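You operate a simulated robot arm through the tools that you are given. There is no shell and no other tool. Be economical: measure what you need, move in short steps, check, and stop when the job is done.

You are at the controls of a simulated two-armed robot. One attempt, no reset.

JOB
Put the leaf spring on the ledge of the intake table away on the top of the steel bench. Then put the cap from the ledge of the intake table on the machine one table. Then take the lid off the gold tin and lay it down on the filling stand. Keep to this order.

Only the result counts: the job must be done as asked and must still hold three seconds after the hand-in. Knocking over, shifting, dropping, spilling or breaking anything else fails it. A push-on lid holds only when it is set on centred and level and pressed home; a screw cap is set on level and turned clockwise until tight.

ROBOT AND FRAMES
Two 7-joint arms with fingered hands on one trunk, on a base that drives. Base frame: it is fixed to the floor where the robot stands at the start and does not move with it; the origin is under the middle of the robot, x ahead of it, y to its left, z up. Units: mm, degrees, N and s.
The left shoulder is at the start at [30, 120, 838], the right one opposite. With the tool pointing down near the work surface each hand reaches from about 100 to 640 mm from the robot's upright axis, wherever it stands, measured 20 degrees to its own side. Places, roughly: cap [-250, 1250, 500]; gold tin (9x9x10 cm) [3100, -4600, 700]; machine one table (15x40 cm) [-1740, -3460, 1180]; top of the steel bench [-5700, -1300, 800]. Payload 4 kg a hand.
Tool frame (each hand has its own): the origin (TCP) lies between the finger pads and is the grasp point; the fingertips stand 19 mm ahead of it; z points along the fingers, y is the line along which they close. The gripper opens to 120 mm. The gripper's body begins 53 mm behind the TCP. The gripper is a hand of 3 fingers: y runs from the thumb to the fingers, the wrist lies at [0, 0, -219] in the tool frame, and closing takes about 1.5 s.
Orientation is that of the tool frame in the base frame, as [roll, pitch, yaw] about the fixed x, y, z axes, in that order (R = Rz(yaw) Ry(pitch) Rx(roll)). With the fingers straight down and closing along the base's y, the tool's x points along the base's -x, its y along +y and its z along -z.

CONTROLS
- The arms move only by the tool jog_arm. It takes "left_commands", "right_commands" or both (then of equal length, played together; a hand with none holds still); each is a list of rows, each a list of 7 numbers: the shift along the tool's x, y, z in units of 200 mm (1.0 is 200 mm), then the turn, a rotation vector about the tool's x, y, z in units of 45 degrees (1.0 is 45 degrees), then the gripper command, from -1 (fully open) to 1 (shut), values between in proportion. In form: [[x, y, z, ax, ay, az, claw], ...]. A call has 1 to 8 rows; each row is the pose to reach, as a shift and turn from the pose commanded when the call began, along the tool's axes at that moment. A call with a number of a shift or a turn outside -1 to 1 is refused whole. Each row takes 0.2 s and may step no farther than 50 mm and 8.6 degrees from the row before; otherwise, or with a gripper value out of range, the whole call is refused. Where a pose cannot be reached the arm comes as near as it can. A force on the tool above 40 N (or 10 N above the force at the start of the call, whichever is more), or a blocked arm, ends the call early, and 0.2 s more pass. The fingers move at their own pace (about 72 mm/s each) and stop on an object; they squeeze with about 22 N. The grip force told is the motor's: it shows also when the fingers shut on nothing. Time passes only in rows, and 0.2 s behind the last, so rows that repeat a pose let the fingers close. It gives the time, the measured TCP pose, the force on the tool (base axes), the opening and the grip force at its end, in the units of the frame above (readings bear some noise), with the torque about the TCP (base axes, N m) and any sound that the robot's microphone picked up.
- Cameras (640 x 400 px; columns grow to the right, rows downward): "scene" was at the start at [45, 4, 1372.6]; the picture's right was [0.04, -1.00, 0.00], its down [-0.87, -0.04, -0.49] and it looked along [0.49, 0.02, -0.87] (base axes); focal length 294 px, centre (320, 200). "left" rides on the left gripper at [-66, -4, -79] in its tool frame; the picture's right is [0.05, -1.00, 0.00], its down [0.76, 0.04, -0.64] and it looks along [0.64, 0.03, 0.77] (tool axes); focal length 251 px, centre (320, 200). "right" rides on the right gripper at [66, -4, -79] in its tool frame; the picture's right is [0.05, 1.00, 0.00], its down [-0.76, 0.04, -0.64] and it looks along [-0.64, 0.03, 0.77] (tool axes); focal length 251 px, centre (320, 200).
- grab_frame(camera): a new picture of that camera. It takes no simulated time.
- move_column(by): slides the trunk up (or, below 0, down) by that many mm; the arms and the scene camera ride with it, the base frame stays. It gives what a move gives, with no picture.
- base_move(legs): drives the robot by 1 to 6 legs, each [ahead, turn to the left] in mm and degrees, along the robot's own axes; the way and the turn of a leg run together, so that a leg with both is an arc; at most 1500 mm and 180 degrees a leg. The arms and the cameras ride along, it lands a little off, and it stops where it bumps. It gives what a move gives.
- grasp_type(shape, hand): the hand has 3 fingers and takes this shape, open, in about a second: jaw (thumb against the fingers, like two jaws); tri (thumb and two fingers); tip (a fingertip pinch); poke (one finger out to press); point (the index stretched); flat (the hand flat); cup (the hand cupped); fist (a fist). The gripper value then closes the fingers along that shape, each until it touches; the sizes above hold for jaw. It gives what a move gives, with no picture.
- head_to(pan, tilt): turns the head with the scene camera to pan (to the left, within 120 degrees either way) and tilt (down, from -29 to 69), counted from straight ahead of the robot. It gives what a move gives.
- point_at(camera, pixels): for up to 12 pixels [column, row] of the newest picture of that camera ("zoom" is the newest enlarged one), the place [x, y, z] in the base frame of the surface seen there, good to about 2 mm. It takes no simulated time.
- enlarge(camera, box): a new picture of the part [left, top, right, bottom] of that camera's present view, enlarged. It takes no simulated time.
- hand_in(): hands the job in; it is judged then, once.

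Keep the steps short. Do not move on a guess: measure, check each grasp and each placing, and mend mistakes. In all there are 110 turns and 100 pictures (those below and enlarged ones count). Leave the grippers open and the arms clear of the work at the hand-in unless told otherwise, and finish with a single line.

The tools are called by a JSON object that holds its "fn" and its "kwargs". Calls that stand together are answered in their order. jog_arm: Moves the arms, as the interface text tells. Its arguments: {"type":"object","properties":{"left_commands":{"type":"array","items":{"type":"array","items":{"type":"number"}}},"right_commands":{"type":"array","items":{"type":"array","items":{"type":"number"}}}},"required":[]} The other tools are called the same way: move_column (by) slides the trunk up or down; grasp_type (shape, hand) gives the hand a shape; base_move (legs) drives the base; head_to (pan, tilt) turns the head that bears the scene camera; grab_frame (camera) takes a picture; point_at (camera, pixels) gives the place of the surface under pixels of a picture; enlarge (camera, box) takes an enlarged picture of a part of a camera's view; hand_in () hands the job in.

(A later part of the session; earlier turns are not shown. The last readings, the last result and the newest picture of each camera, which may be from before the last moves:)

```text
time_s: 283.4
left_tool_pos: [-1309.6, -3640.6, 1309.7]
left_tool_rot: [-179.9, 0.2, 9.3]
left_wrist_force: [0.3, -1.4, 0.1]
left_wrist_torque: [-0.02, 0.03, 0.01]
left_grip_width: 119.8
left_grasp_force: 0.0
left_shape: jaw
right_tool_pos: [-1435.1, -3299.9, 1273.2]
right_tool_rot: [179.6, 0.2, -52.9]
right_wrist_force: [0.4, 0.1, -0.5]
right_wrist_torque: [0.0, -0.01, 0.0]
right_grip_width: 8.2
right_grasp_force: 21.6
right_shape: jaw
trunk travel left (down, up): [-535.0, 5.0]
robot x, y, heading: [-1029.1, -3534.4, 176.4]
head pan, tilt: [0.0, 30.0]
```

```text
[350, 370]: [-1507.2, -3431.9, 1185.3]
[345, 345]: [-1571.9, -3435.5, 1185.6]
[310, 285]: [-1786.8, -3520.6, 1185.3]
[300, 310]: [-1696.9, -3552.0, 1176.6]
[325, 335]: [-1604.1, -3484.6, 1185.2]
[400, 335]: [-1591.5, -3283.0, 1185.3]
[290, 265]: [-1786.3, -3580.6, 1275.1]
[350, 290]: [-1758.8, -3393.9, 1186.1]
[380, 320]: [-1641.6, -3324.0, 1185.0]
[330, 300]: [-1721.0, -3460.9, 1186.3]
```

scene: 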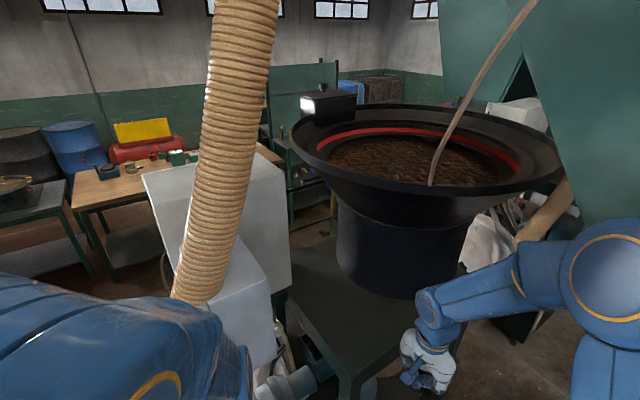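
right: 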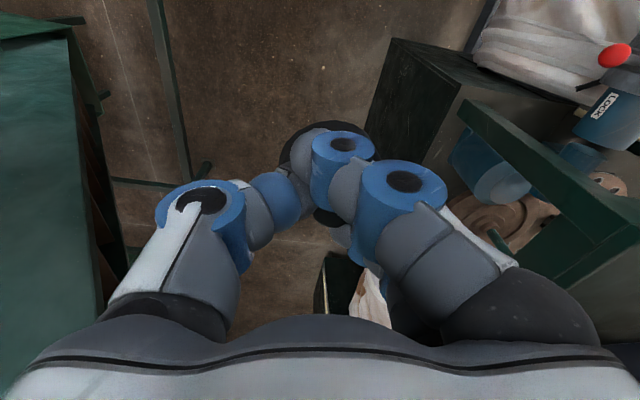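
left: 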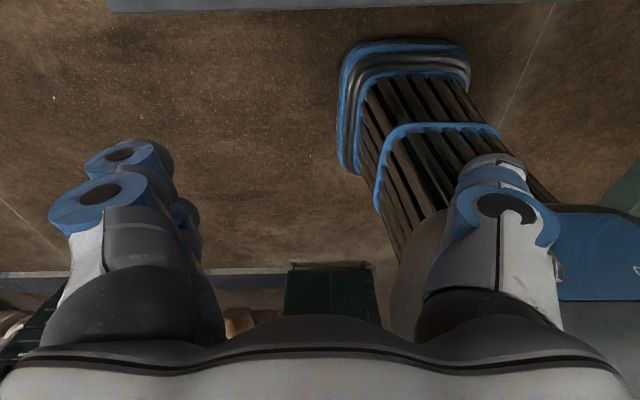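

Target [-1605,-3428]. I move the right hand over it at the present height.

{"fn": "jog_arm", "kwargs": {"right_commands": [[0, 0.19, 0, 0, 0, 0, 1], [0, 0.38, 0, 0, 0, 0, 1], [0, 0.57, 0, 0, 0, 0, 1], [0, 0.76, 0, 0, 0, 0, 1], [0, 0.97, 0, 0, 0, 0, 1], [0, 0.97, 0, 0, 0, 0, 1]]}}

{"fn": "grab_frame", "kwargs": {"camera": "right"}}

{"fn": "grab_frame", "kwargs": {"camera": "scene"}}

```text
time_s: 284.8
left_tool_pos: [-1309.0, -3640.3, 1308.9]
left_tool_rot: [-180.0, 0.1, 9.4]
left_wrist_force: [1.5, -1.0, 0.5]
left_wrist_torque: [-0.07, 0.03, -0.01]
left_grip_width: 120.0
left_grasp_force: 0.1
left_shape: jaw
right_tool_pos: [-1589.9, -3416.4, 1273.5]
right_tool_rot: [179.7, 0.3, -52.9]
right_wrist_force: [-0.3, 1.0, -0.3]
right_wrist_torque: [-0.01, 0.0, -0.04]
right_grip_width: 8.3
right_grasp_force: 21.8
right_shape: jaw
trunk travel left (down, up): [-535.0, 5.0]
robot x, y, heading: [-1030.7, -3534.6, 176.6]
head pan, tilt: [0.0, 30.0]
```

```text
31 pictures are left
```

right: 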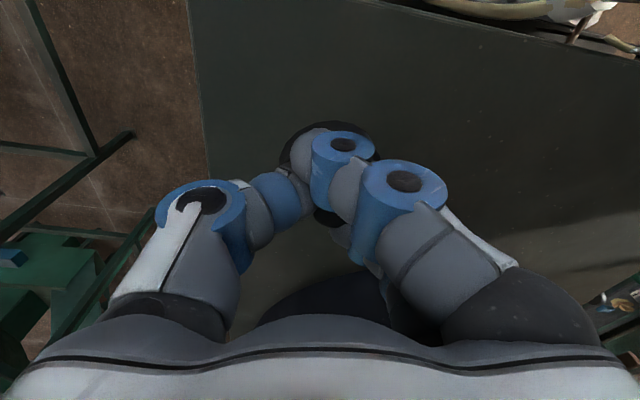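

```text
30 pictures are left
```

scene: 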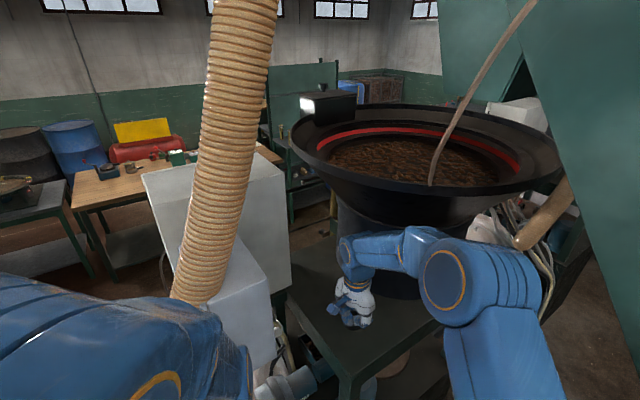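

The hand is over the table and well clear of the hopper. I lower 50 mm with a small inward shift, watching the force.

{"fn": "jog_arm", "kwargs": {"right_commands": [[0, 0.04, 0.08, 0, 0, 0, 1], [0, 0.08, 0.15, 0, 0, 0, 1], [0, 0.08, 0.2, 0, 0, 0, 1], [0, 0.08, 0.235, 0, 0, 0, 1], [0, 0.08, 0.25, 0, 0, 0, 1], [0, 0.08, 0.26, 0, 0, 0, 1], [0, 0.08, 0.265, 0, 0, 0, 1]]}}

```text
time_s: 286.4
left_tool_pos: [-1309.1, -3641.6, 1309.7]
left_tool_rot: [180.0, 0.2, 9.4]
left_wrist_force: [0.0, -0.1, -0.5]
left_wrist_torque: [-0.01, 0.01, 0.02]
left_grip_width: 120.1
left_grasp_force: 0.1
left_shape: jaw
right_tool_pos: [-1605.1, -3425.9, 1220.2]
right_tool_rot: [179.7, 0.2, -53.0]
right_wrist_force: [2.0, 0.4, 4.3]
right_wrist_torque: [0.02, 0.09, -0.02]
right_grip_width: 8.6
right_grasp_force: 22.0
right_shape: jaw
trunk travel left (down, up): [-535.0, 5.0]
robot x, y, heading: [-1028.5, -3535.3, 176.7]
head pan, tilt: [0.0, 30.0]
```

Contact at +4 N, at the expected height. I release gently and rise straight up.

{"fn": "jog_arm", "kwargs": {"right_commands": [[0, 0, 0, 0, 0, 0, 0.7], [0, 0, 0, 0, 0, 0, 0.5], [0, 0, 0, 0, 0, 0, 0.2], [0, 0, 0, 0, 0, 0, 0], [0, 0, -0.05, 0, 0, 0, 0], [0, 0, -0.15, 0, 0, 0, 0], [0, 0, -0.3, 0, 0, 0, 0], [0, 0, -0.4, 0, 0, 0, 0]]}}

{"fn": "grab_frame", "kwargs": {"camera": "right"}}

```text
time_s: 288.1
left_tool_pos: [-1309.9, -3640.6, 1310.3]
left_tool_rot: [-179.8, 0.1, 9.4]
left_wrist_force: [0.0, -0.4, -0.1]
left_wrist_torque: [0.03, -0.03, 0.01]
left_grip_width: 120.1
left_grasp_force: 0.0
left_shape: jaw
right_tool_pos: [-1602.5, -3427.5, 1300.5]
right_tool_rot: [179.7, 0.1, -52.9]
right_wrist_force: [-0.6, 0.4, -0.7]
right_wrist_torque: [-0.01, -0.01, 0.01]
right_grip_width: 59.5
right_grasp_force: 0.0
right_shape: jaw
trunk travel left (down, up): [-535.0, 5.0]
robot x, y, heading: [-1026.7, -3538.4, 176.4]
head pan, tilt: [0.0, 30.0]
```

```text
29 pictures are left
```

right: 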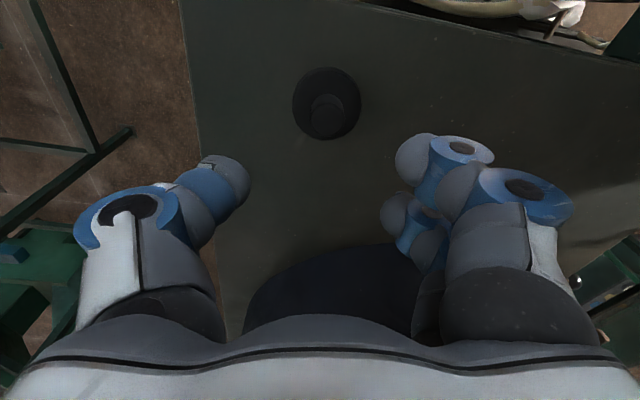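

The cap sits flat on the table. I withdraw the hand along the same path and reverse out straight.

{"fn": "jog_arm", "kwargs": {"right_commands": [[0, -0.2, -0.1, 0, 0, 0, 0], [0, -0.4, -0.1, 0, 0, 0, -0.5], [0, -0.6, -0.1, 0, 0, 0, -1], [0, -0.8, -0.1, 0, 0, 0, -1], [0, -0.98, -0.1, 0, 0, 0, -1]]}}

{"fn": "base_move", "kwargs": {"legs": [[-1150, 0]]}}

{"fn": "move_column", "kwargs": {"by": -200}}

{"fn": "base_move", "kwargs": {"legs": [[0, 40]]}}

{"fn": "base_move", "kwargs": {"legs": [[0, 40]]}}

{"fn": "head_to", "kwargs": {"pan": 60, "tilt": 20}}

{"fn": "grab_frame", "kwargs": {"camera": "scene"}}

```text
time_s: 289.4
left_tool_pos: [-1307.6, -3640.9, 1309.0]
left_tool_rot: [-179.8, 0.2, 9.4]
left_wrist_force: [0.7, 0.3, -0.1]
left_wrist_torque: [0.0, -0.06, 0.01]
left_grip_width: 120.2
left_grasp_force: 0.1
left_shape: jaw
right_tool_pos: [-1444.3, -3307.9, 1320.2]
right_tool_rot: [179.6, 0.1, -53.0]
right_wrist_force: [0.1, 0.1, 0.0]
right_wrist_torque: [0.03, 0.02, -0.01]
right_grip_width: 119.9
right_grasp_force: 0.2
right_shape: jaw
trunk travel left (down, up): [-535.0, 5.0]
robot x, y, heading: [-1029.3, -3536.6, 176.6]
head pan, tilt: [0.0, 30.0]
```

```text
time_s: 295.2
left_tool_pos: [-153.6, -3705.1, 1310.0]
left_tool_rot: [-179.9, 0.2, 10.0]
left_wrist_force: [-0.4, -0.1, -0.3]
left_wrist_torque: [0.0, -0.08, 0.01]
left_grip_width: 119.8
left_grasp_force: 0.0
left_shape: jaw
right_tool_pos: [-294.6, -3374.0, 1319.3]
right_tool_rot: [179.7, 0.2, -52.2]
right_wrist_force: [-0.3, 0.3, -0.1]
right_wrist_torque: [-0.02, 0.01, 0.01]
right_grip_width: 119.9
right_grasp_force: 0.1
right_shape: jaw
trunk travel left (down, up): [-535.0, 5.0]
robot x, y, heading: [126.1, -3598.8, 177.3]
head pan, tilt: [0.0, 30.0]
```

```text
time_s: 297.4
left_tool_pos: [-153.3, -3706.3, 1109.0]
left_tool_rot: [-179.9, 0.2, 10.1]
left_wrist_force: [0.5, -0.3, -0.2]
left_wrist_torque: [0.0, 0.01, 0.02]
left_grip_width: 120.1
left_grasp_force: 0.1
left_shape: jaw
right_tool_pos: [-295.0, -3374.0, 1119.8]
right_tool_rot: [179.7, 0.3, -52.1]
right_wrist_force: [-0.1, 0.4, -0.8]
right_wrist_torque: [0.02, 0.0, 0.01]
right_grip_width: 119.7
right_grasp_force: 0.1
right_shape: jaw
trunk travel left (down, up): [-335.0, 205.0]
robot x, y, heading: [127.9, -3594.7, 177.6]
head pan, tilt: [0.0, 30.0]
```

```text
time_s: 299.7
left_tool_pos: [-17.9, -3860.0, 1109.9]
left_tool_rot: [179.9, -0.4, 50.3]
left_wrist_force: [-0.7, -0.4, 0.0]
left_wrist_torque: [-0.01, 0.0, 0.0]
left_grip_width: 119.9
left_grasp_force: 0.0
left_shape: jaw
right_tool_pos: [-335.1, -3693.6, 1119.1]
right_tool_rot: [179.7, 0.2, -12.0]
right_wrist_force: [0.9, 0.1, 0.0]
right_wrist_torque: [-0.03, -0.02, 0.01]
right_grip_width: 119.9
right_grasp_force: 0.0
right_shape: jaw
trunk travel left (down, up): [-335.0, 205.0]
robot x, y, heading: [100.0, -3557.4, -143.8]
head pan, tilt: [0.0, 30.0]
```

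```text
time_s: 301.9
left_tool_pos: [204.5, -3865.6, 1110.8]
left_tool_rot: [179.9, -0.5, 90.3]
left_wrist_force: [-0.5, -0.4, -0.1]
left_wrist_torque: [0.0, 0.01, 0.01]
left_grip_width: 120.3
left_grasp_force: 0.2
left_shape: jaw
right_tool_pos: [-145.0, -3942.9, 1119.9]
right_tool_rot: [179.6, 0.2, 27.9]
right_wrist_force: [0.4, -0.4, 0.2]
right_wrist_torque: [0.01, -0.03, -0.01]
right_grip_width: 119.8
right_grasp_force: 0.0
right_shape: jaw
trunk travel left (down, up): [-335.0, 205.0]
robot x, y, heading: [54.1, -3547.1, -103.2]
head pan, tilt: [0.0, 30.0]
```

```text
time_s: 303.2
left_tool_pos: [205.5, -3865.2, 1111.3]
left_tool_rot: [-180.0, -0.6, 90.4]
left_wrist_force: [0.0, -0.3, -0.1]
left_wrist_torque: [0.0, -0.01, 0.0]
left_grip_width: 120.1
left_grasp_force: 0.1
left_shape: jaw
right_tool_pos: [-143.2, -3941.7, 1120.2]
right_tool_rot: [179.7, 0.2, 28.0]
right_wrist_force: [1.1, 0.4, 0.2]
right_wrist_torque: [0.01, 0.03, -0.03]
right_grip_width: 120.0
right_grasp_force: 0.1
right_shape: jaw
trunk travel left (down, up): [-335.0, 205.0]
robot x, y, heading: [57.6, -3549.9, -103.5]
head pan, tilt: [60.0, 20.0]
```

```text
28 pictures are left
```

scene: 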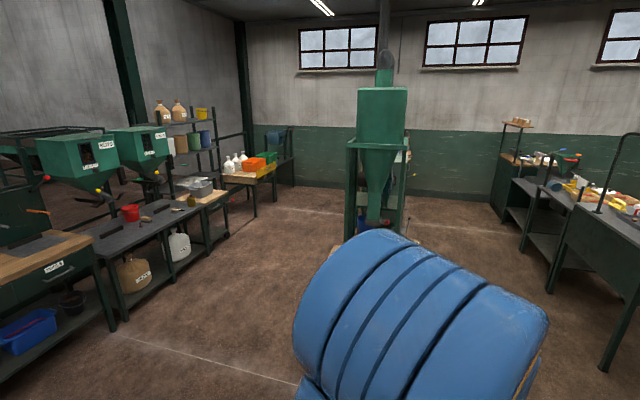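

The filling benches are at the left of the picture. The gold tin should be near (190,197). I zoom in and measure.

{"fn": "enlarge", "kwargs": {"camera": "scene", "box": [60, 90, 300, 270]}}

{"fn": "point_at", "kwargs": {"camera": "scene", "pixels": [[191, 200], [165, 212], [130, 213], [122, 325], [208, 195], [140, 235], [230, 230], [255, 218], [100, 235], [185, 272], [275, 172], [20, 250]]}}

```text
2.22 times, centred on (180, 180) of scene
```

zoom: 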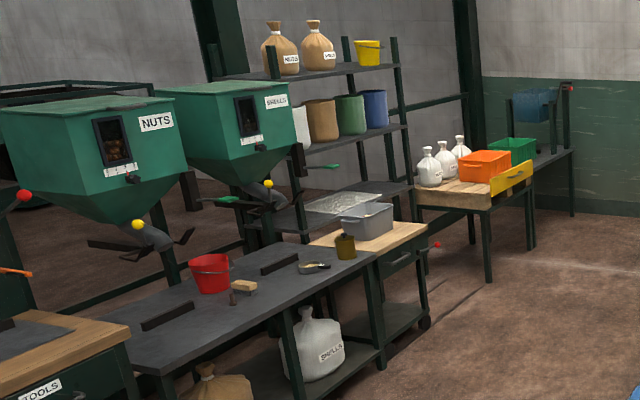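

```text
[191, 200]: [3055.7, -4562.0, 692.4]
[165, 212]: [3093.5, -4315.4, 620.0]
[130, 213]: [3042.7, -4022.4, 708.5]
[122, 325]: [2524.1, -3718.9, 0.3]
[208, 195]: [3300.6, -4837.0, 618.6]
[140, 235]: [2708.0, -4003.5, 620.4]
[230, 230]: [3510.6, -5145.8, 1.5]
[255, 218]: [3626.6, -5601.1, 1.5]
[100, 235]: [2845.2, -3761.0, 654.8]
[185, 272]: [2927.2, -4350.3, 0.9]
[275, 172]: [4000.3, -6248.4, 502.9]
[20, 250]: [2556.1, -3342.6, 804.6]
```

The gold tin stands at about [3056,-4562] on the dark bench (top z≈620), which looks like the filling stand. Before driving I turn left more and locate the low wooden table and cyclone.

{"fn": "base_move", "kwargs": {"legs": [[0, 40]]}}

{"fn": "base_move", "kwargs": {"legs": [[0, 40]]}}

{"fn": "head_to", "kwargs": {"pan": -15, "tilt": 22}}

{"fn": "grab_frame", "kwargs": {"camera": "scene"}}

```text
time_s: 305.5
left_tool_pos: [378.0, -3699.8, 1110.3]
left_tool_rot: [-179.9, -0.6, 130.1]
left_wrist_force: [0.8, -0.8, -0.3]
left_wrist_torque: [0.01, 0.02, -0.01]
left_grip_width: 120.0
left_grasp_force: 0.0
left_shape: jaw
right_tool_pos: [159.0, -3982.9, 1120.7]
right_tool_rot: [179.8, 0.2, 67.8]
right_wrist_force: [0.0, -0.5, 0.2]
right_wrist_torque: [0.02, 0.03, 0.02]
right_grip_width: 120.1
right_grasp_force: 0.1
right_shape: jaw
trunk travel left (down, up): [-335.0, 205.0]
robot x, y, heading: [19.5, -3568.2, -63.8]
head pan, tilt: [60.0, 20.0]
```

```text
time_s: 307.9
left_tool_pos: [376.6, -3435.7, 1109.4]
left_tool_rot: [-180.0, -0.6, 170.3]
left_wrist_force: [0.4, 0.4, 0.7]
left_wrist_torque: [-0.01, 0.04, 0.0]
left_grip_width: 120.1
left_grasp_force: 0.1
left_shape: jaw
right_tool_pos: [391.4, -3794.4, 1121.7]
right_tool_rot: [179.8, 0.3, 107.7]
right_wrist_force: [0.3, 0.6, 0.7]
right_wrist_torque: [-0.02, 0.02, -0.04]
right_grip_width: 120.0
right_grasp_force: 0.1
right_shape: jaw
trunk travel left (down, up): [-335.0, 205.0]
robot x, y, heading: [2.2, -3606.9, -22.8]
head pan, tilt: [60.0, 20.0]
stopped in leg 1: the robot was blocked; the commanded pose is now the measured one
```

```text
time_s: 309.4
left_tool_pos: [374.9, -3437.7, 1110.2]
left_tool_rot: [179.9, -0.7, 170.2]
left_wrist_force: [-0.1, -0.6, 0.3]
left_wrist_torque: [-0.02, 0.02, 0.0]
left_grip_width: 119.9
left_grasp_force: 0.0
left_shape: jaw
right_tool_pos: [389.9, -3796.3, 1118.8]
right_tool_rot: [179.7, 0.2, 107.7]
right_wrist_force: [0.2, -0.6, 0.6]
right_wrist_torque: [-0.01, 0.01, 0.01]
right_grip_width: 120.0
right_grasp_force: 0.0
right_shape: jaw
trunk travel left (down, up): [-335.0, 205.0]
robot x, y, heading: [5.9, -3605.9, -22.7]
head pan, tilt: [-15.0, 22.0]
```

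```text
26 pictures are left
```

scene: 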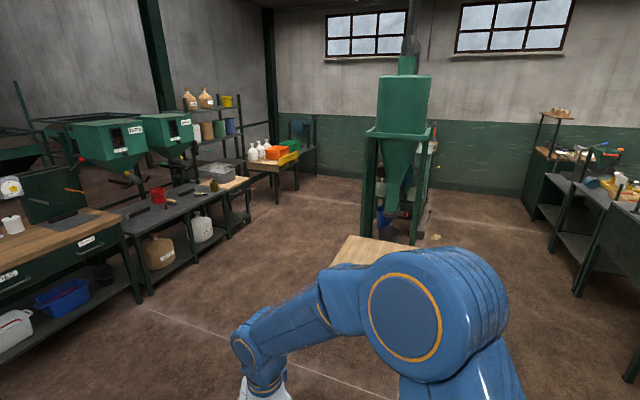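

{"fn": "point_at", "kwargs": {"camera": "scene", "pixels": [[335, 260], [347, 240], [385, 245], [360, 230], [148, 293], [215, 188], [248, 215], [195, 262], [225, 238], [128, 225], [15, 268]]}}

```text
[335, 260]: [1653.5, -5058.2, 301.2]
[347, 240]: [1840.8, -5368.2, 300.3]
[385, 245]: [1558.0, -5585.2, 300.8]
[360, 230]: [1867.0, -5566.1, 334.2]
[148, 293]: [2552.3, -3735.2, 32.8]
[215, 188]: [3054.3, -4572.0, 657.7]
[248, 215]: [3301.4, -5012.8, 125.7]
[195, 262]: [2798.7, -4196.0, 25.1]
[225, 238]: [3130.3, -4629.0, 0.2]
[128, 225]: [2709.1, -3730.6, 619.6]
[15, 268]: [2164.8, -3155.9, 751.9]
```

The low table's near side is at u≈-1090 in bench coordinates, so the way is clear. I drive to a stand-off point before the tin.

{"fn": "base_move", "kwargs": {"legs": [[300, -6], [1250, 0], [1200, 0]]}}

{"fn": "base_move", "kwargs": {"legs": [[0, 30]]}}

{"fn": "base_move", "kwargs": {"legs": [[0, 29]]}}

{"fn": "head_to", "kwargs": {"pan": 0, "tilt": 45}}

{"fn": "grab_frame", "kwargs": {"camera": "scene"}}

```text
time_s: 323.0
left_tool_pos: [2795.2, -4788.9, 1109.3]
left_tool_rot: [179.9, -0.6, 164.1]
left_wrist_force: [1.1, -0.3, -0.5]
left_wrist_torque: [-0.02, 0.01, -0.02]
left_grip_width: 120.1
left_grasp_force: 0.0
left_shape: jaw
right_tool_pos: [2771.7, -5145.5, 1120.3]
right_tool_rot: [179.7, 0.1, 101.5]
right_wrist_force: [0.7, 0.3, -0.8]
right_wrist_torque: [-0.01, -0.05, 0.0]
right_grip_width: 120.0
right_grasp_force: 0.1
right_shape: jaw
trunk travel left (down, up): [-335.0, 205.0]
robot x, y, heading: [2408.2, -4916.3, -28.8]
head pan, tilt: [-15.0, 22.0]
```

```text
time_s: 325.1
left_tool_pos: [2682.5, -4611.3, 1109.1]
left_tool_rot: [180.0, -0.6, -166.2]
left_wrist_force: [-0.6, 0.4, -0.2]
left_wrist_torque: [0.01, -0.01, -0.01]
left_grip_width: 119.9
left_grasp_force: 0.1
left_shape: jaw
right_tool_pos: [2841.1, -4932.6, 1119.7]
right_tool_rot: [179.8, 0.3, 131.2]
right_wrist_force: [-0.3, 0.1, 0.1]
right_wrist_torque: [0.01, 0.01, -0.02]
right_grip_width: 120.1
right_grasp_force: 0.1
right_shape: jaw
trunk travel left (down, up): [-335.0, 205.0]
robot x, y, heading: [2413.7, -4950.4, 1.5]
head pan, tilt: [-15.0, 22.0]
stopped in leg 1: the robot was blocked; the commanded pose is now the measured one
```

```text
time_s: 327.1
left_tool_pos: [2492.9, -4517.8, 1110.2]
left_tool_rot: [179.9, -0.6, -138.1]
left_wrist_force: [-0.4, 0.0, -0.6]
left_wrist_torque: [-0.07, -0.01, 0.01]
left_grip_width: 120.0
left_grasp_force: 0.0
left_shape: jaw
right_tool_pos: [2785.8, -4729.9, 1118.4]
right_tool_rot: [179.8, 0.4, 159.3]
right_wrist_force: [-0.2, -0.5, 0.0]
right_wrist_torque: [-0.04, 0.0, -0.03]
right_grip_width: 120.3
right_grasp_force: 0.0
right_shape: jaw
trunk travel left (down, up): [-335.0, 205.0]
robot x, y, heading: [2429.3, -4977.6, 30.1]
head pan, tilt: [-15.0, 22.0]
stopped in leg 1: the robot was blocked; the commanded pose is now the measured one
```

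```text
time_s: 327.9
left_tool_pos: [2494.7, -4520.5, 1110.7]
left_tool_rot: [179.8, -0.5, -138.1]
left_wrist_force: [1.0, -0.9, 0.2]
left_wrist_torque: [-0.02, 0.01, -0.01]
left_grip_width: 120.0
left_grasp_force: 0.1
left_shape: jaw
right_tool_pos: [2786.4, -4731.9, 1118.6]
right_tool_rot: [179.8, 0.2, 159.3]
right_wrist_force: [-0.6, 0.1, -0.2]
right_wrist_torque: [0.0, 0.01, 0.02]
right_grip_width: 119.8
right_grasp_force: 0.2
right_shape: jaw
trunk travel left (down, up): [-335.0, 205.0]
robot x, y, heading: [2427.4, -4978.7, 30.3]
head pan, tilt: [0.0, 45.0]
```

```text
25 pictures are left
```

scene: 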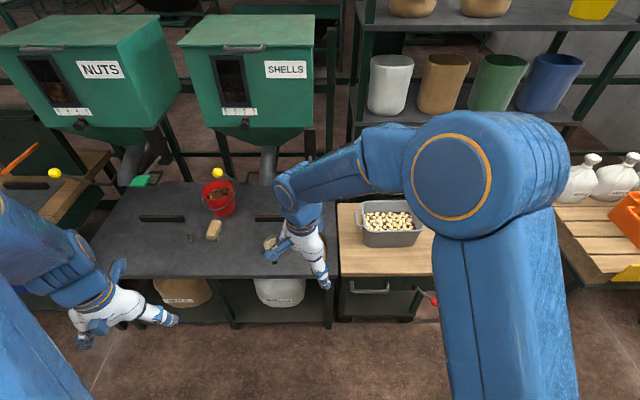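

The right hand hides the tin. I shift both hands to the right and look again.

{"fn": "jog_arm", "kwargs": {"right_commands": [[-0.14, -0.11, 0, 0, 0, 0, -1], [-0.28, -0.23, 0, 0, 0, 0, -1], [-0.42, -0.34, 0, 0, 0, 0, -1], [-0.56, -0.45, 0, 0, 0, 0, -1], [-0.7, -0.566, 0, 0, 0, 0, -1]], "left_commands": [[0.03, -0.15, 0, 0, 0, 0, -1], [0.06, -0.3, 0, 0, 0, 0, -1], [0.09, -0.45, 0, 0, 0, 0, -1], [0.12, -0.6, 0, 0, 0, 0, -1], [0.15, -0.735, 0, 0, 0, 0, -1]]}}

{"fn": "enlarge", "kwargs": {"camera": "scene", "box": [90, 160, 410, 330]}}

```text
time_s: 329.1
left_tool_pos: [2570.3, -4650.0, 1110.9]
left_tool_rot: [179.8, -0.5, -138.1]
left_wrist_force: [1.0, -0.1, 0.4]
left_wrist_torque: [0.02, -0.03, 0.0]
left_grip_width: 120.1
left_grasp_force: 0.1
left_shape: jaw
right_tool_pos: [2878.2, -4888.7, 1119.8]
right_tool_rot: [179.7, 0.2, 159.3]
right_wrist_force: [-0.5, -0.2, 0.4]
right_wrist_torque: [0.03, -0.02, 0.02]
right_grip_width: 120.1
right_grasp_force: 0.0
right_shape: jaw
trunk travel left (down, up): [-335.0, 205.0]
robot x, y, heading: [2427.0, -4978.3, 29.9]
head pan, tilt: [0.0, 45.0]
```

```text
2.00 times, centred on (250, 245) of scene
```

zoom: 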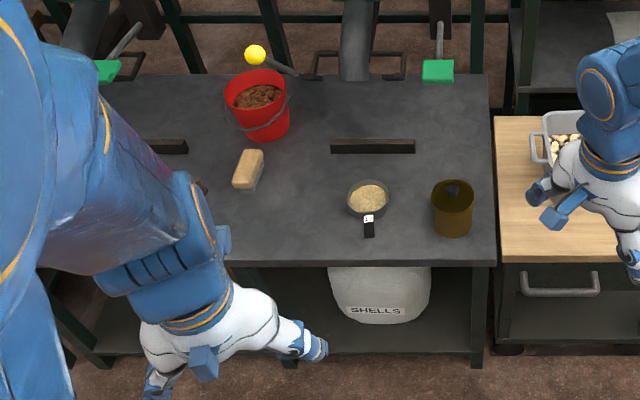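

The gold tin, with a knobbed lid, is at zoom (453,205) on the dark stand under the hoppers. I measure it and the free space.

{"fn": "point_at", "kwargs": {"camera": "zoom", "pixels": [[453, 188], [434, 195], [472, 195], [453, 182], [453, 203], [453, 232], [368, 195], [300, 220], [400, 250], [495, 262], [330, 170], [425, 140]]}}

{"fn": "enlarge", "kwargs": {"camera": "scene", "box": [266, 230, 346, 290]}}

```text
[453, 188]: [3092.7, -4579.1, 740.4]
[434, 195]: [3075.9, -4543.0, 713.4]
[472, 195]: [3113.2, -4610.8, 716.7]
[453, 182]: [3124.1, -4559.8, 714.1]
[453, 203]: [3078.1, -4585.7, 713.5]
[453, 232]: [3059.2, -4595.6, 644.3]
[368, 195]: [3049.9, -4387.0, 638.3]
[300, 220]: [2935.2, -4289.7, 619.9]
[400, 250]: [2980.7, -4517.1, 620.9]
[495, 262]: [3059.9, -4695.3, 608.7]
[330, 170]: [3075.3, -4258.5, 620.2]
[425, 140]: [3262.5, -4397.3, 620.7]
```

```text
6.67 times, centred on (306, 260) of scene
```

zoom: 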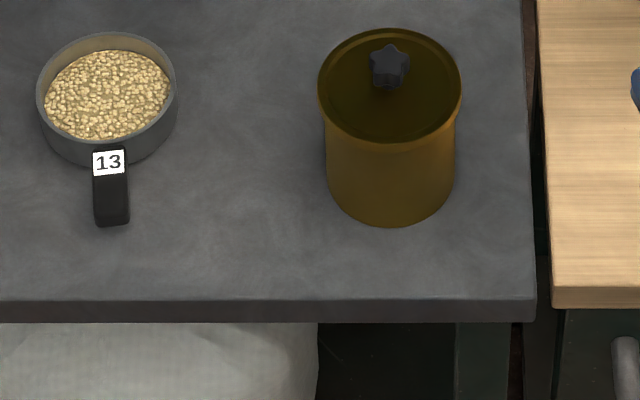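

The tin's centre is about [3094,-4577], with the lid top at z≈715 and a star knob up to 740. I drive forward 300 mm and lower the trunk by 280.

{"fn": "base_move", "kwargs": {"legs": [[300, 0]]}}

{"fn": "move_column", "kwargs": {"by": -280}}

{"fn": "head_to", "kwargs": {"pan": 0, "tilt": 50}}

{"fn": "grab_frame", "kwargs": {"camera": "scene"}}

```text
time_s: 331.2
left_tool_pos: [2834.7, -4496.2, 1111.2]
left_tool_rot: [179.8, -0.6, -138.2]
left_wrist_force: [-0.5, 0.1, -0.9]
left_wrist_torque: [0.0, -0.02, -0.03]
left_grip_width: 120.1
left_grasp_force: 0.1
left_shape: jaw
right_tool_pos: [3142.1, -4734.0, 1120.2]
right_tool_rot: [179.9, 0.2, 159.3]
right_wrist_force: [0.2, -0.1, 0.6]
right_wrist_torque: [0.0, 0.0, 0.02]
right_grip_width: 119.8
right_grasp_force: 0.2
right_shape: jaw
trunk travel left (down, up): [-335.0, 205.0]
robot x, y, heading: [2690.2, -4824.2, 30.1]
head pan, tilt: [0.0, 45.0]
```

```text
time_s: 334.0
left_tool_pos: [2835.0, -4496.1, 830.7]
left_tool_rot: [179.8, -0.6, -138.2]
left_wrist_force: [0.3, -0.2, 0.9]
left_wrist_torque: [0.0, 0.0, 0.02]
left_grip_width: 120.1
left_grasp_force: 0.2
left_shape: jaw
right_tool_pos: [3142.0, -4733.9, 841.1]
right_tool_rot: [179.8, 0.4, 159.1]
right_wrist_force: [0.0, -0.4, -0.2]
right_wrist_torque: [0.01, 0.01, -0.02]
right_grip_width: 120.1
right_grasp_force: 0.1
right_shape: jaw
trunk travel left (down, up): [-55.0, 485.0]
robot x, y, heading: [2692.4, -4824.3, 30.2]
head pan, tilt: [0.0, 45.0]
```

```text
time_s: 334.7
left_tool_pos: [2835.2, -4495.8, 831.5]
left_tool_rot: [179.8, -0.5, -138.2]
left_wrist_force: [0.2, 0.2, -0.4]
left_wrist_torque: [0.01, 0.0, -0.02]
left_grip_width: 119.9
left_grasp_force: 0.0
left_shape: jaw
right_tool_pos: [3141.3, -4733.8, 840.9]
right_tool_rot: [179.8, 0.3, 159.2]
right_wrist_force: [0.3, 0.1, 0.0]
right_wrist_torque: [0.03, 0.03, -0.03]
right_grip_width: 120.2
right_grasp_force: 0.2
right_shape: jaw
trunk travel left (down, up): [-55.0, 485.0]
robot x, y, heading: [2692.3, -4827.4, 30.2]
head pan, tilt: [0.0, 50.0]
```

```text
22 pictures are left
```

scene: 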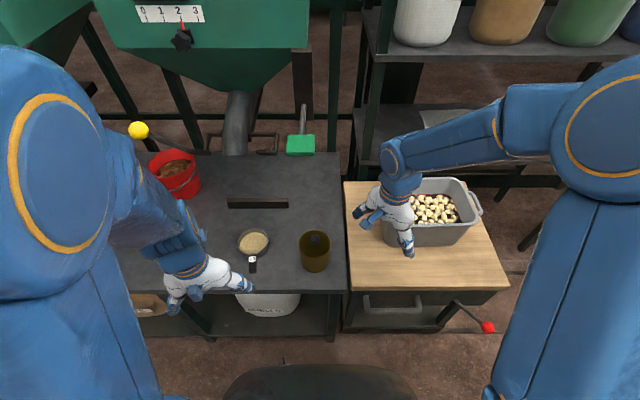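

I move the right hand above the tin at the present height and look down at the knob.

{"fn": "jog_arm", "kwargs": {"right_commands": [[0.12, 0.16, 0, 0, 0, 0, -1], [0.25, 0.33, 0, 0, 0, 0, -1], [0.37, 0.49, 0, 0, 0, 0, -1], [0.5, 0.65, 0, 0, 0, 0, -0.6], [0.5, 0.65, 0, 0, 0, 0, -0.4]]}}

{"fn": "grab_frame", "kwargs": {"camera": "right"}}

```text
time_s: 336.1
left_tool_pos: [2833.8, -4506.4, 835.9]
left_tool_rot: [179.3, 0.0, -138.2]
left_wrist_force: [0.4, -1.2, -0.3]
left_wrist_torque: [0.08, 0.01, -0.01]
left_grip_width: 120.0
left_grasp_force: 0.0
left_shape: jaw
right_tool_pos: [3118.3, -4614.9, 835.3]
right_tool_rot: [-179.0, 0.6, 155.5]
right_wrist_force: [-0.3, 0.7, -0.1]
right_wrist_torque: [0.0, 0.04, 0.01]
right_grip_width: 84.4
right_grasp_force: 0.0
right_shape: jaw
trunk travel left (down, up): [-55.0, 485.0]
robot x, y, heading: [2693.1, -4830.7, 29.7]
head pan, tilt: [0.0, 50.0]
stopped in row 5 (right hand): the arm was blocked; the commanded pose is now the measured one
```

```text
21 pictures are left
```

right: 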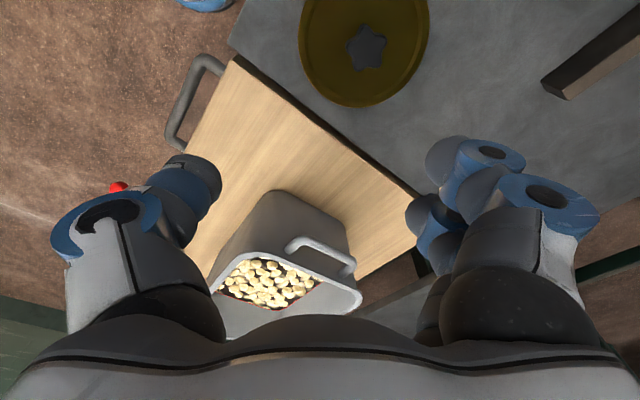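

The arms touched each other. I move the left arm outwards to the left first, then finish the right hand's move.

{"fn": "jog_arm", "kwargs": {"left_commands": [[0, 0.15, 0, 0, 0, 0, -1], [0, 0.3, 0, 0, 0, 0, -1], [0, 0.45, 0, 0, 0, 0, -1], [0, 0.6, 0, 0, 0, 0, -1], [0, 0.75, 0, 0, 0, 0, -1], [0, 0.9, 0, 0, 0, 0, -1]]}}

{"fn": "point_at", "kwargs": {"camera": "right", "pixels": [[366, 48], [350, 45], [383, 45], [366, 68], [366, 28], [300, 40], [427, 40], [362, 105]]}}

```text
time_s: 337.5
left_tool_pos: [2716.5, -4373.6, 837.1]
left_tool_rot: [179.2, -0.1, -138.2]
left_wrist_force: [-0.5, 0.2, 1.1]
left_wrist_torque: [0.0, 0.0, 0.02]
left_grip_width: 119.9
left_grasp_force: 0.1
left_shape: jaw
right_tool_pos: [3121.2, -4612.8, 833.7]
right_tool_rot: [-179.2, 0.7, 155.5]
right_wrist_force: [0.2, 0.4, 0.3]
right_wrist_torque: [0.01, -0.04, 0.04]
right_grip_width: 84.4
right_grasp_force: 0.1
right_shape: jaw
trunk travel left (down, up): [-55.0, 485.0]
robot x, y, heading: [2692.0, -4825.5, 29.6]
head pan, tilt: [0.0, 50.0]
```

```text
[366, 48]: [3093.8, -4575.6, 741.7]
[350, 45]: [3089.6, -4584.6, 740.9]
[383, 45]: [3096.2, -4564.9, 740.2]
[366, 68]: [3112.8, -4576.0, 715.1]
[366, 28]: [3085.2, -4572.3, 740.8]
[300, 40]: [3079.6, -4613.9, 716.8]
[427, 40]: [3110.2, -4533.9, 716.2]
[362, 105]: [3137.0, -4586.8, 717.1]
```

The knob centre is [3093,-4575] with its top at 741. I go above it, narrow the fingers to about 50 mm, and come down to TCP z≈740.

{"fn": "jog_arm", "kwargs": {"right_commands": [[0.1, 0.06, 0.05, 0, 0, 0, 0.1], [0.206, 0.115, 0.1, 0, 0, 0, 0.17], [0.206, 0.115, 0.2, 0, 0, 0, 0.17], [0.206, 0.115, 0.25, 0, 0, 0, 0.17], [0.206, 0.115, 0.25, 0, 0, 0, 0.17]]}}

{"fn": "grab_frame", "kwargs": {"camera": "right"}}

```text
time_s: 338.9
left_tool_pos: [2709.6, -4364.3, 834.5]
left_tool_rot: [179.2, -0.6, -137.0]
left_wrist_force: [-0.1, -0.9, -0.4]
left_wrist_torque: [0.0, 0.01, -0.02]
left_grip_width: 119.9
left_grasp_force: 0.0
left_shape: jaw
right_tool_pos: [3106.8, -4585.7, 767.6]
right_tool_rot: [-176.8, 0.9, 153.7]
right_wrist_force: [-1.1, -0.2, -0.4]
right_wrist_torque: [0.04, 0.01, 0.02]
right_grip_width: 49.9
right_grasp_force: 0.0
right_shape: jaw
trunk travel left (down, up): [-55.0, 485.0]
robot x, y, heading: [2701.4, -4845.6, 29.2]
head pan, tilt: [0.0, 50.0]
stopped in row 5 (right hand): the arm was blocked; the commanded pose is now the measured one
```

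```text
20 pictures are left
```

right: 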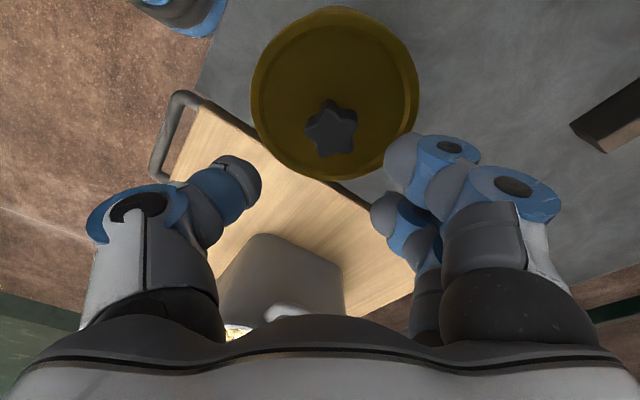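

It is blocked again, so I look at the arms from above to see what touches.

{"fn": "head_to", "kwargs": {"pan": 0, "tilt": 35}}

{"fn": "grab_frame", "kwargs": {"camera": "scene"}}

```text
time_s: 339.7
left_tool_pos: [2713.3, -4367.9, 832.2]
left_tool_rot: [179.3, -0.7, -137.5]
left_wrist_force: [-0.9, 0.3, 0.5]
left_wrist_torque: [0.03, 0.02, 0.01]
left_grip_width: 119.8
left_grasp_force: 0.0
left_shape: jaw
right_tool_pos: [3106.8, -4585.9, 768.9]
right_tool_rot: [-177.0, 0.9, 154.0]
right_wrist_force: [0.1, 0.0, -0.1]
right_wrist_torque: [-0.02, 0.02, -0.03]
right_grip_width: 49.7
right_grasp_force: 0.1
right_shape: jaw
trunk travel left (down, up): [-55.0, 485.0]
robot x, y, heading: [2702.3, -4847.3, 29.3]
head pan, tilt: [0.0, 35.0]
```

```text
19 pictures are left
```

scene: 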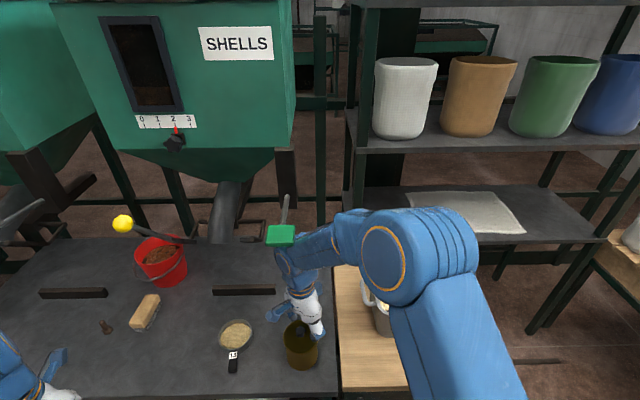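

The forearm may be touching the green lever handle at (280,235). I measure that.

{"fn": "point_at", "kwargs": {"camera": "scene", "pixels": [[280, 235], [270, 235], [292, 240], [285, 210], [285, 255], [320, 245], [345, 225], [300, 290], [395, 265], [295, 250]]}}

{"fn": "enlarge", "kwargs": {"camera": "scene", "box": [220, 180, 380, 380]}}

```text
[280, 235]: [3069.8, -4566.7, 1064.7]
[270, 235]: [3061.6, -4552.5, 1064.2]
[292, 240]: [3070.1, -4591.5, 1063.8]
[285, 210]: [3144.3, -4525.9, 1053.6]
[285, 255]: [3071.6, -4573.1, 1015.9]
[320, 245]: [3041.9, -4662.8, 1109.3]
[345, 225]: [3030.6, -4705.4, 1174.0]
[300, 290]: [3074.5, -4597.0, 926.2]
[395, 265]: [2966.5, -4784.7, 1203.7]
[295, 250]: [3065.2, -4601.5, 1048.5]
```

```text
2.00 times, centred on (300, 280) of scene
```

zoom: 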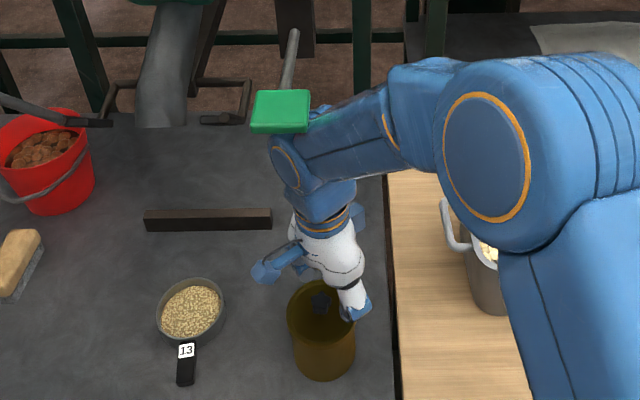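

The green lever handle hangs at z≈1050 right above the tin, so a vertical hand's wrist hits it. I'll withdraw towards the robot, turn the hand so it closes sideways, then tilt it about 38° so the wrist stays low and near.

{"fn": "jog_arm", "kwargs": {"right_commands": [[0.03, -0.12, 0, 0, 0, 0, 0.17], [0.06, -0.24, 0, 0, 0, -0.1, 0.17], [0.09, -0.36, 0, 0, 0, -0.25, 0.17], [0.12, -0.48, 0, 0, 0, -0.4, 0.17], [0.15, -0.6, 0, 0, 0, -0.55, 0.17], [0.17, -0.7, 0, 0, 0, -0.7, 0.17], [0.18, -0.79, 0, 0, 0, -0.85, 0.17], [0.18, -0.79, 0, 0, 0, -1.0, 0.17]]}}

```text
time_s: 341.5
left_tool_pos: [2708.2, -4364.0, 830.7]
left_tool_rot: [179.7, -0.4, -137.5]
left_wrist_force: [-0.3, -0.5, -0.1]
left_wrist_torque: [0.04, 0.02, 0.01]
left_grip_width: 120.0
left_grasp_force: 0.1
left_shape: jaw
right_tool_pos: [2995.2, -4704.0, 780.4]
right_tool_rot: [-177.3, -0.8, -159.8]
right_wrist_force: [0.6, -0.2, 0.4]
right_wrist_torque: [0.03, 0.0, 0.02]
right_grip_width: 49.7
right_grasp_force: 0.0
right_shape: jaw
trunk travel left (down, up): [-55.0, 485.0]
robot x, y, heading: [2699.7, -4848.4, 29.1]
head pan, tilt: [0.0, 35.0]
```

{"fn": "jog_arm", "kwargs": {"right_commands": [[0, 0, 0, -0.015, -0.106, -0.025, 0.17], [0, 0, 0, -0.03, -0.212, -0.05, 0.17], [0, 0, 0, -0.045, -0.319, -0.075, 0.17], [0, 0, 0, -0.06, -0.425, -0.1, 0.17], [0, 0, 0, -0.075, -0.531, -0.125, 0.17], [0, 0, 0, -0.09, -0.637, -0.15, 0.17], [0, 0, 0, -0.105, -0.744, -0.175, 0.17], [0, 0, 0, -0.12, -0.85, -0.2, 0.17]]}}

{"fn": "grab_frame", "kwargs": {"camera": "right"}}

{"fn": "enlarge", "kwargs": {"camera": "scene", "box": [200, 170, 480, 395]}}

```text
time_s: 343.4
left_tool_pos: [2707.7, -4363.9, 831.9]
left_tool_rot: [179.8, -0.6, -137.5]
left_wrist_force: [-0.4, -0.6, -0.2]
left_wrist_torque: [0.0, 0.0, 0.01]
left_grip_width: 120.2
left_grasp_force: 0.0
left_shape: jaw
right_tool_pos: [3031.8, -4712.9, 762.1]
right_tool_rot: [179.4, 33.7, -159.0]
right_wrist_force: [-0.5, -0.5, 0.1]
right_wrist_torque: [-0.02, -0.01, 0.01]
right_grip_width: 49.8
right_grasp_force: 0.1
right_shape: jaw
right hand out of reach, approached as far as the arm can: row 7, 8
trunk travel left (down, up): [-55.0, 485.0]
robot x, y, heading: [2704.0, -4843.8, 29.4]
head pan, tilt: [0.0, 35.0]
stopped in row 8 (right hand): the arm was blocked; the commanded pose is now the measured one
```

```text
17 pictures are left
```

right: 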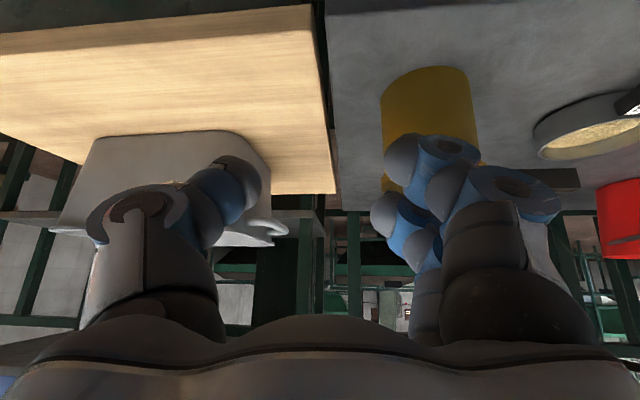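

```text
1.78 times, centred on (340, 282) of scene
```

zoom: 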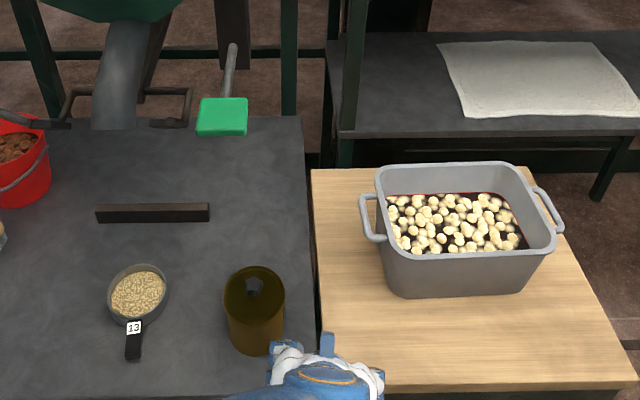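

The hand is now tilted 34°. I re-measure the knob, the handle and the tin to be sure of their present positions.

{"fn": "point_at", "kwargs": {"camera": "zoom", "pixels": [[253, 285], [253, 280], [228, 297], [282, 297], [254, 345], [222, 103], [222, 128], [200, 115], [245, 115], [231, 60], [255, 272]]}}

```text
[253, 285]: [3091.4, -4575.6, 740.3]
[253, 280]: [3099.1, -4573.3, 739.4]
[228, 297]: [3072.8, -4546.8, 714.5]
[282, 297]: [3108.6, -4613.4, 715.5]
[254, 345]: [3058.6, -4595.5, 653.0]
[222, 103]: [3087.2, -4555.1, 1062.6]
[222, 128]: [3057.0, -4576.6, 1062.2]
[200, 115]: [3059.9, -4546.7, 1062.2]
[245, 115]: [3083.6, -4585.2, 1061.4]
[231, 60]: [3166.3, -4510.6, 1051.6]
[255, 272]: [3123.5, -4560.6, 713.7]
```

The tin and handle are unmoved. I move to a pre-grasp point 60 mm behind and above the knob along the tilted finger direction.

{"fn": "jog_arm", "kwargs": {"right_commands": [[-0.08, 0.11, 0.02, 0, 0, 0, 0.17], [-0.15, 0.21, 0.04, 0, 0, 0, 0.17], [-0.23, 0.32, 0.06, 0, 0, 0, 0.17], [-0.3, 0.43, 0.08, 0, 0, 0, 0.17], [-0.38, 0.533, 0.097, 0, 0, 0, 0.17], [-0.38, 0.533, 0.097, 0, 0, 0, 0.17]]}}

{"fn": "grab_frame", "kwargs": {"camera": "right"}}

```text
time_s: 344.8
left_tool_pos: [2707.5, -4364.1, 830.3]
left_tool_rot: [179.9, -0.5, -137.5]
left_wrist_force: [-0.6, 0.1, 0.6]
left_wrist_torque: [-0.02, 0.0, 0.01]
left_grip_width: 120.0
left_grasp_force: 0.1
left_shape: jaw
right_tool_pos: [3061.1, -4585.8, 791.5]
right_tool_rot: [179.4, 33.8, -158.9]
right_wrist_force: [-1.3, 0.2, -0.2]
right_wrist_torque: [0.02, 0.01, -0.03]
right_grip_width: 49.8
right_grasp_force: 0.2
right_shape: jaw
trunk travel left (down, up): [-55.0, 485.0]
robot x, y, heading: [2700.5, -4846.1, 29.3]
head pan, tilt: [0.0, 35.0]
```

```text
15 pictures are left
```

right: 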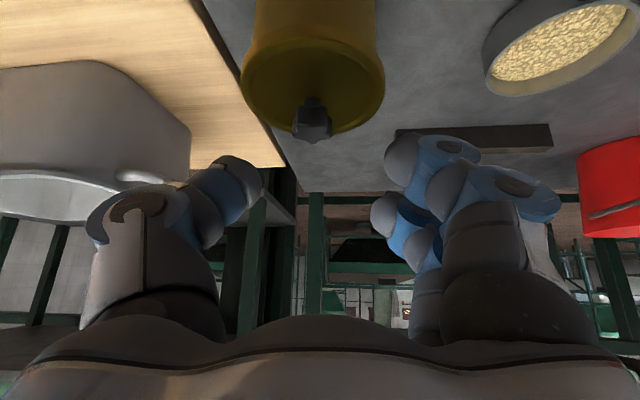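

I'm well lined up. I advance 62 mm along the fingers and close on the knob.

{"fn": "jog_arm", "kwargs": {"right_commands": [[0, -0.005, 0.1, 0, 0, 0, 0.17], [0, -0.008, 0.2, 0, 0, 0, 0.17], [0, -0.008, 0.27, 0, 0, 0, 0.17], [0, -0.008, 0.31, 0, 0, 0, 0.17], [0, -0.008, 0.31, 0, 0, 0, 0.6], [0, -0.008, 0.31, 0, 0, 0, 1], [0, -0.008, 0.31, 0, 0, 0, 1], [0, -0.008, 0.31, 0, 0, 0, 1]]}}

{"fn": "grab_frame", "kwargs": {"camera": "right"}}

```text
time_s: 346.6
left_tool_pos: [2706.6, -4364.9, 831.4]
left_tool_rot: [179.7, -0.3, -137.5]
left_wrist_force: [-0.7, -0.1, 0.4]
left_wrist_torque: [-0.02, -0.04, -0.01]
left_grip_width: 120.0
left_grasp_force: 0.0
left_shape: jaw
right_tool_pos: [3094.3, -4576.5, 738.6]
right_tool_rot: [179.5, 33.9, -159.0]
right_wrist_force: [1.6, -5.3, 17.2]
right_wrist_torque: [0.15, 0.13, 0.0]
right_grip_width: 13.6
right_grasp_force: 21.4
right_shape: jaw
trunk travel left (down, up): [-55.0, 485.0]
robot x, y, heading: [2704.0, -4845.6, 29.3]
head pan, tilt: [0.0, 35.0]
```

```text
14 pictures are left
```

right: 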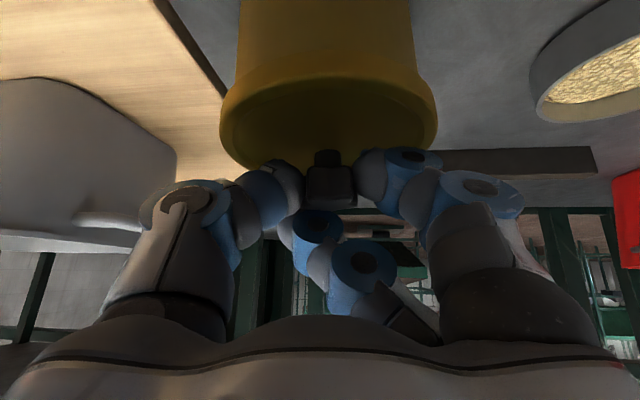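

The knob is gripped. I lift straight up 12 mm in small steps and read the force.

{"fn": "jog_arm", "kwargs": {"right_commands": [[-0.008, 0, -0.012, 0, 0, 0, 1], [-0.016, 0, -0.025, 0, 0, 0, 1], [-0.025, 0, -0.037, 0, 0, 0, 1], [-0.033, 0, -0.05, 0, 0, 0, 1], [-0.033, 0, -0.05, 0, 0, 0, 1]]}}

{"fn": "grab_frame", "kwargs": {"camera": "right"}}

```text
time_s: 347.8
left_tool_pos: [2708.0, -4364.5, 830.5]
left_tool_rot: [179.8, -0.4, -137.4]
left_wrist_force: [-0.6, 0.6, 0.0]
left_wrist_torque: [-0.02, 0.01, -0.01]
left_grip_width: 120.0
left_grasp_force: 0.1
left_shape: jaw
right_tool_pos: [3093.7, -4575.2, 750.2]
right_tool_rot: [179.5, 33.7, -158.9]
right_wrist_force: [0.3, -0.3, -0.5]
right_wrist_torque: [0.0, 0.01, 0.0]
right_grip_width: 11.4
right_grasp_force: 22.2
right_shape: jaw
trunk travel left (down, up): [-55.0, 485.0]
robot x, y, heading: [2706.4, -4846.2, 29.5]
head pan, tilt: [0.0, 35.0]
heard: snap
```

```text
13 pictures are left
```

right: 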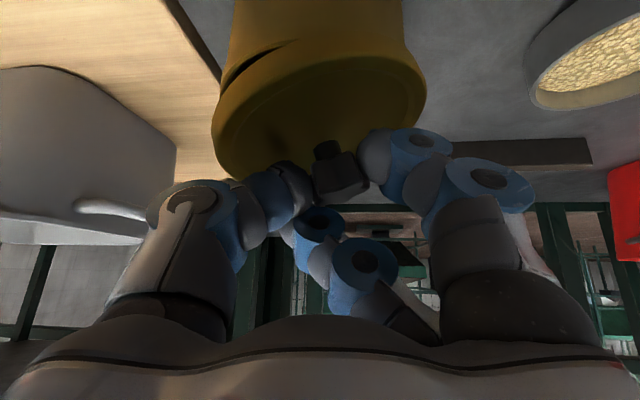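

A "snap": the lid has come off the rim and hangs slightly tilted in the fingers. I lift another 40 mm and check that the tin stays.

{"fn": "jog_arm", "kwargs": {"right_commands": [[-0.014, 0, -0.021, 0, 0, 0, 1], [-0.035, 0, -0.052, 0, 0, 0, 1], [-0.06, 0, -0.09, 0, 0, 0, 1], [-0.085, 0, -0.127, 0, 0, 0, 1], [-0.111, 0, -0.166, 0, 0, 0, 1]]}}

{"fn": "enlarge", "kwargs": {"camera": "scene", "box": [160, 210, 440, 395]}}

{"fn": "grab_frame", "kwargs": {"camera": "right"}}

```text
time_s: 349.0
left_tool_pos: [2708.3, -4365.3, 830.5]
left_tool_rot: [179.7, -0.5, -137.5]
left_wrist_force: [-0.5, -0.4, -0.1]
left_wrist_torque: [0.03, 0.0, -0.01]
left_grip_width: 120.1
left_grasp_force: 0.1
left_shape: jaw
right_tool_pos: [3093.4, -4575.1, 789.9]
right_tool_rot: [179.4, 33.7, -159.0]
right_wrist_force: [-1.1, -0.7, -0.9]
right_wrist_torque: [-0.01, -0.02, 0.02]
right_grip_width: 11.2
right_grasp_force: 22.1
right_shape: jaw
trunk travel left (down, up): [-55.0, 485.0]
robot x, y, heading: [2699.5, -4845.3, 29.3]
head pan, tilt: [0.0, 35.0]
```

```text
2.16 times, centred on (300, 302) of scene
```

zoom: 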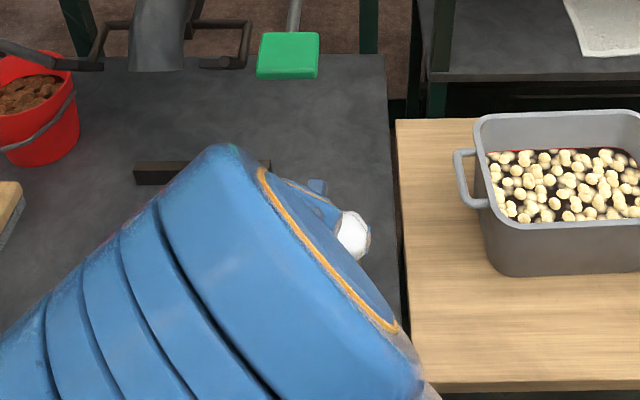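

```text
11 pictures are left
```

right: 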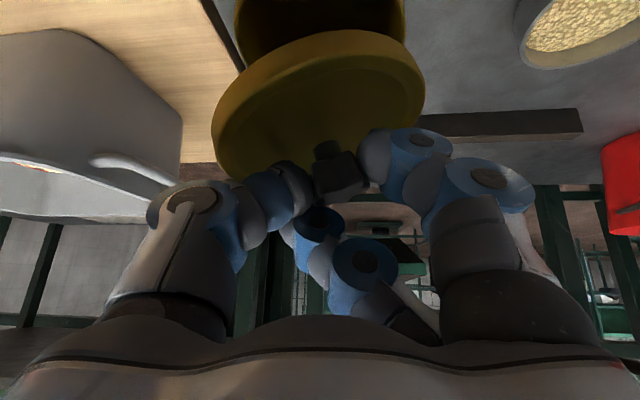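

The lid is free and the tin has stayed put. I measure the lid's tilt, since I'll lay it on the clear patch left of the scoop, near [2945,-4300].

{"fn": "point_at", "kwargs": {"camera": "right", "pixels": [[220, 140], [415, 95], [320, 45], [260, 160], [310, 90], [300, 55], [380, 80], [320, 20], [330, 150]]}}

```text
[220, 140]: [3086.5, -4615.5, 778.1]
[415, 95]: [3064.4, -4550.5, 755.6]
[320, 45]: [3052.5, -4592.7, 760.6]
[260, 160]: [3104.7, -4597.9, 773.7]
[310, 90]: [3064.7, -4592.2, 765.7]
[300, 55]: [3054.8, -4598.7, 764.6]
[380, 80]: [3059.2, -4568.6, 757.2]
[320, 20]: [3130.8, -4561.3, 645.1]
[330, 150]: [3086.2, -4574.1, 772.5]
```

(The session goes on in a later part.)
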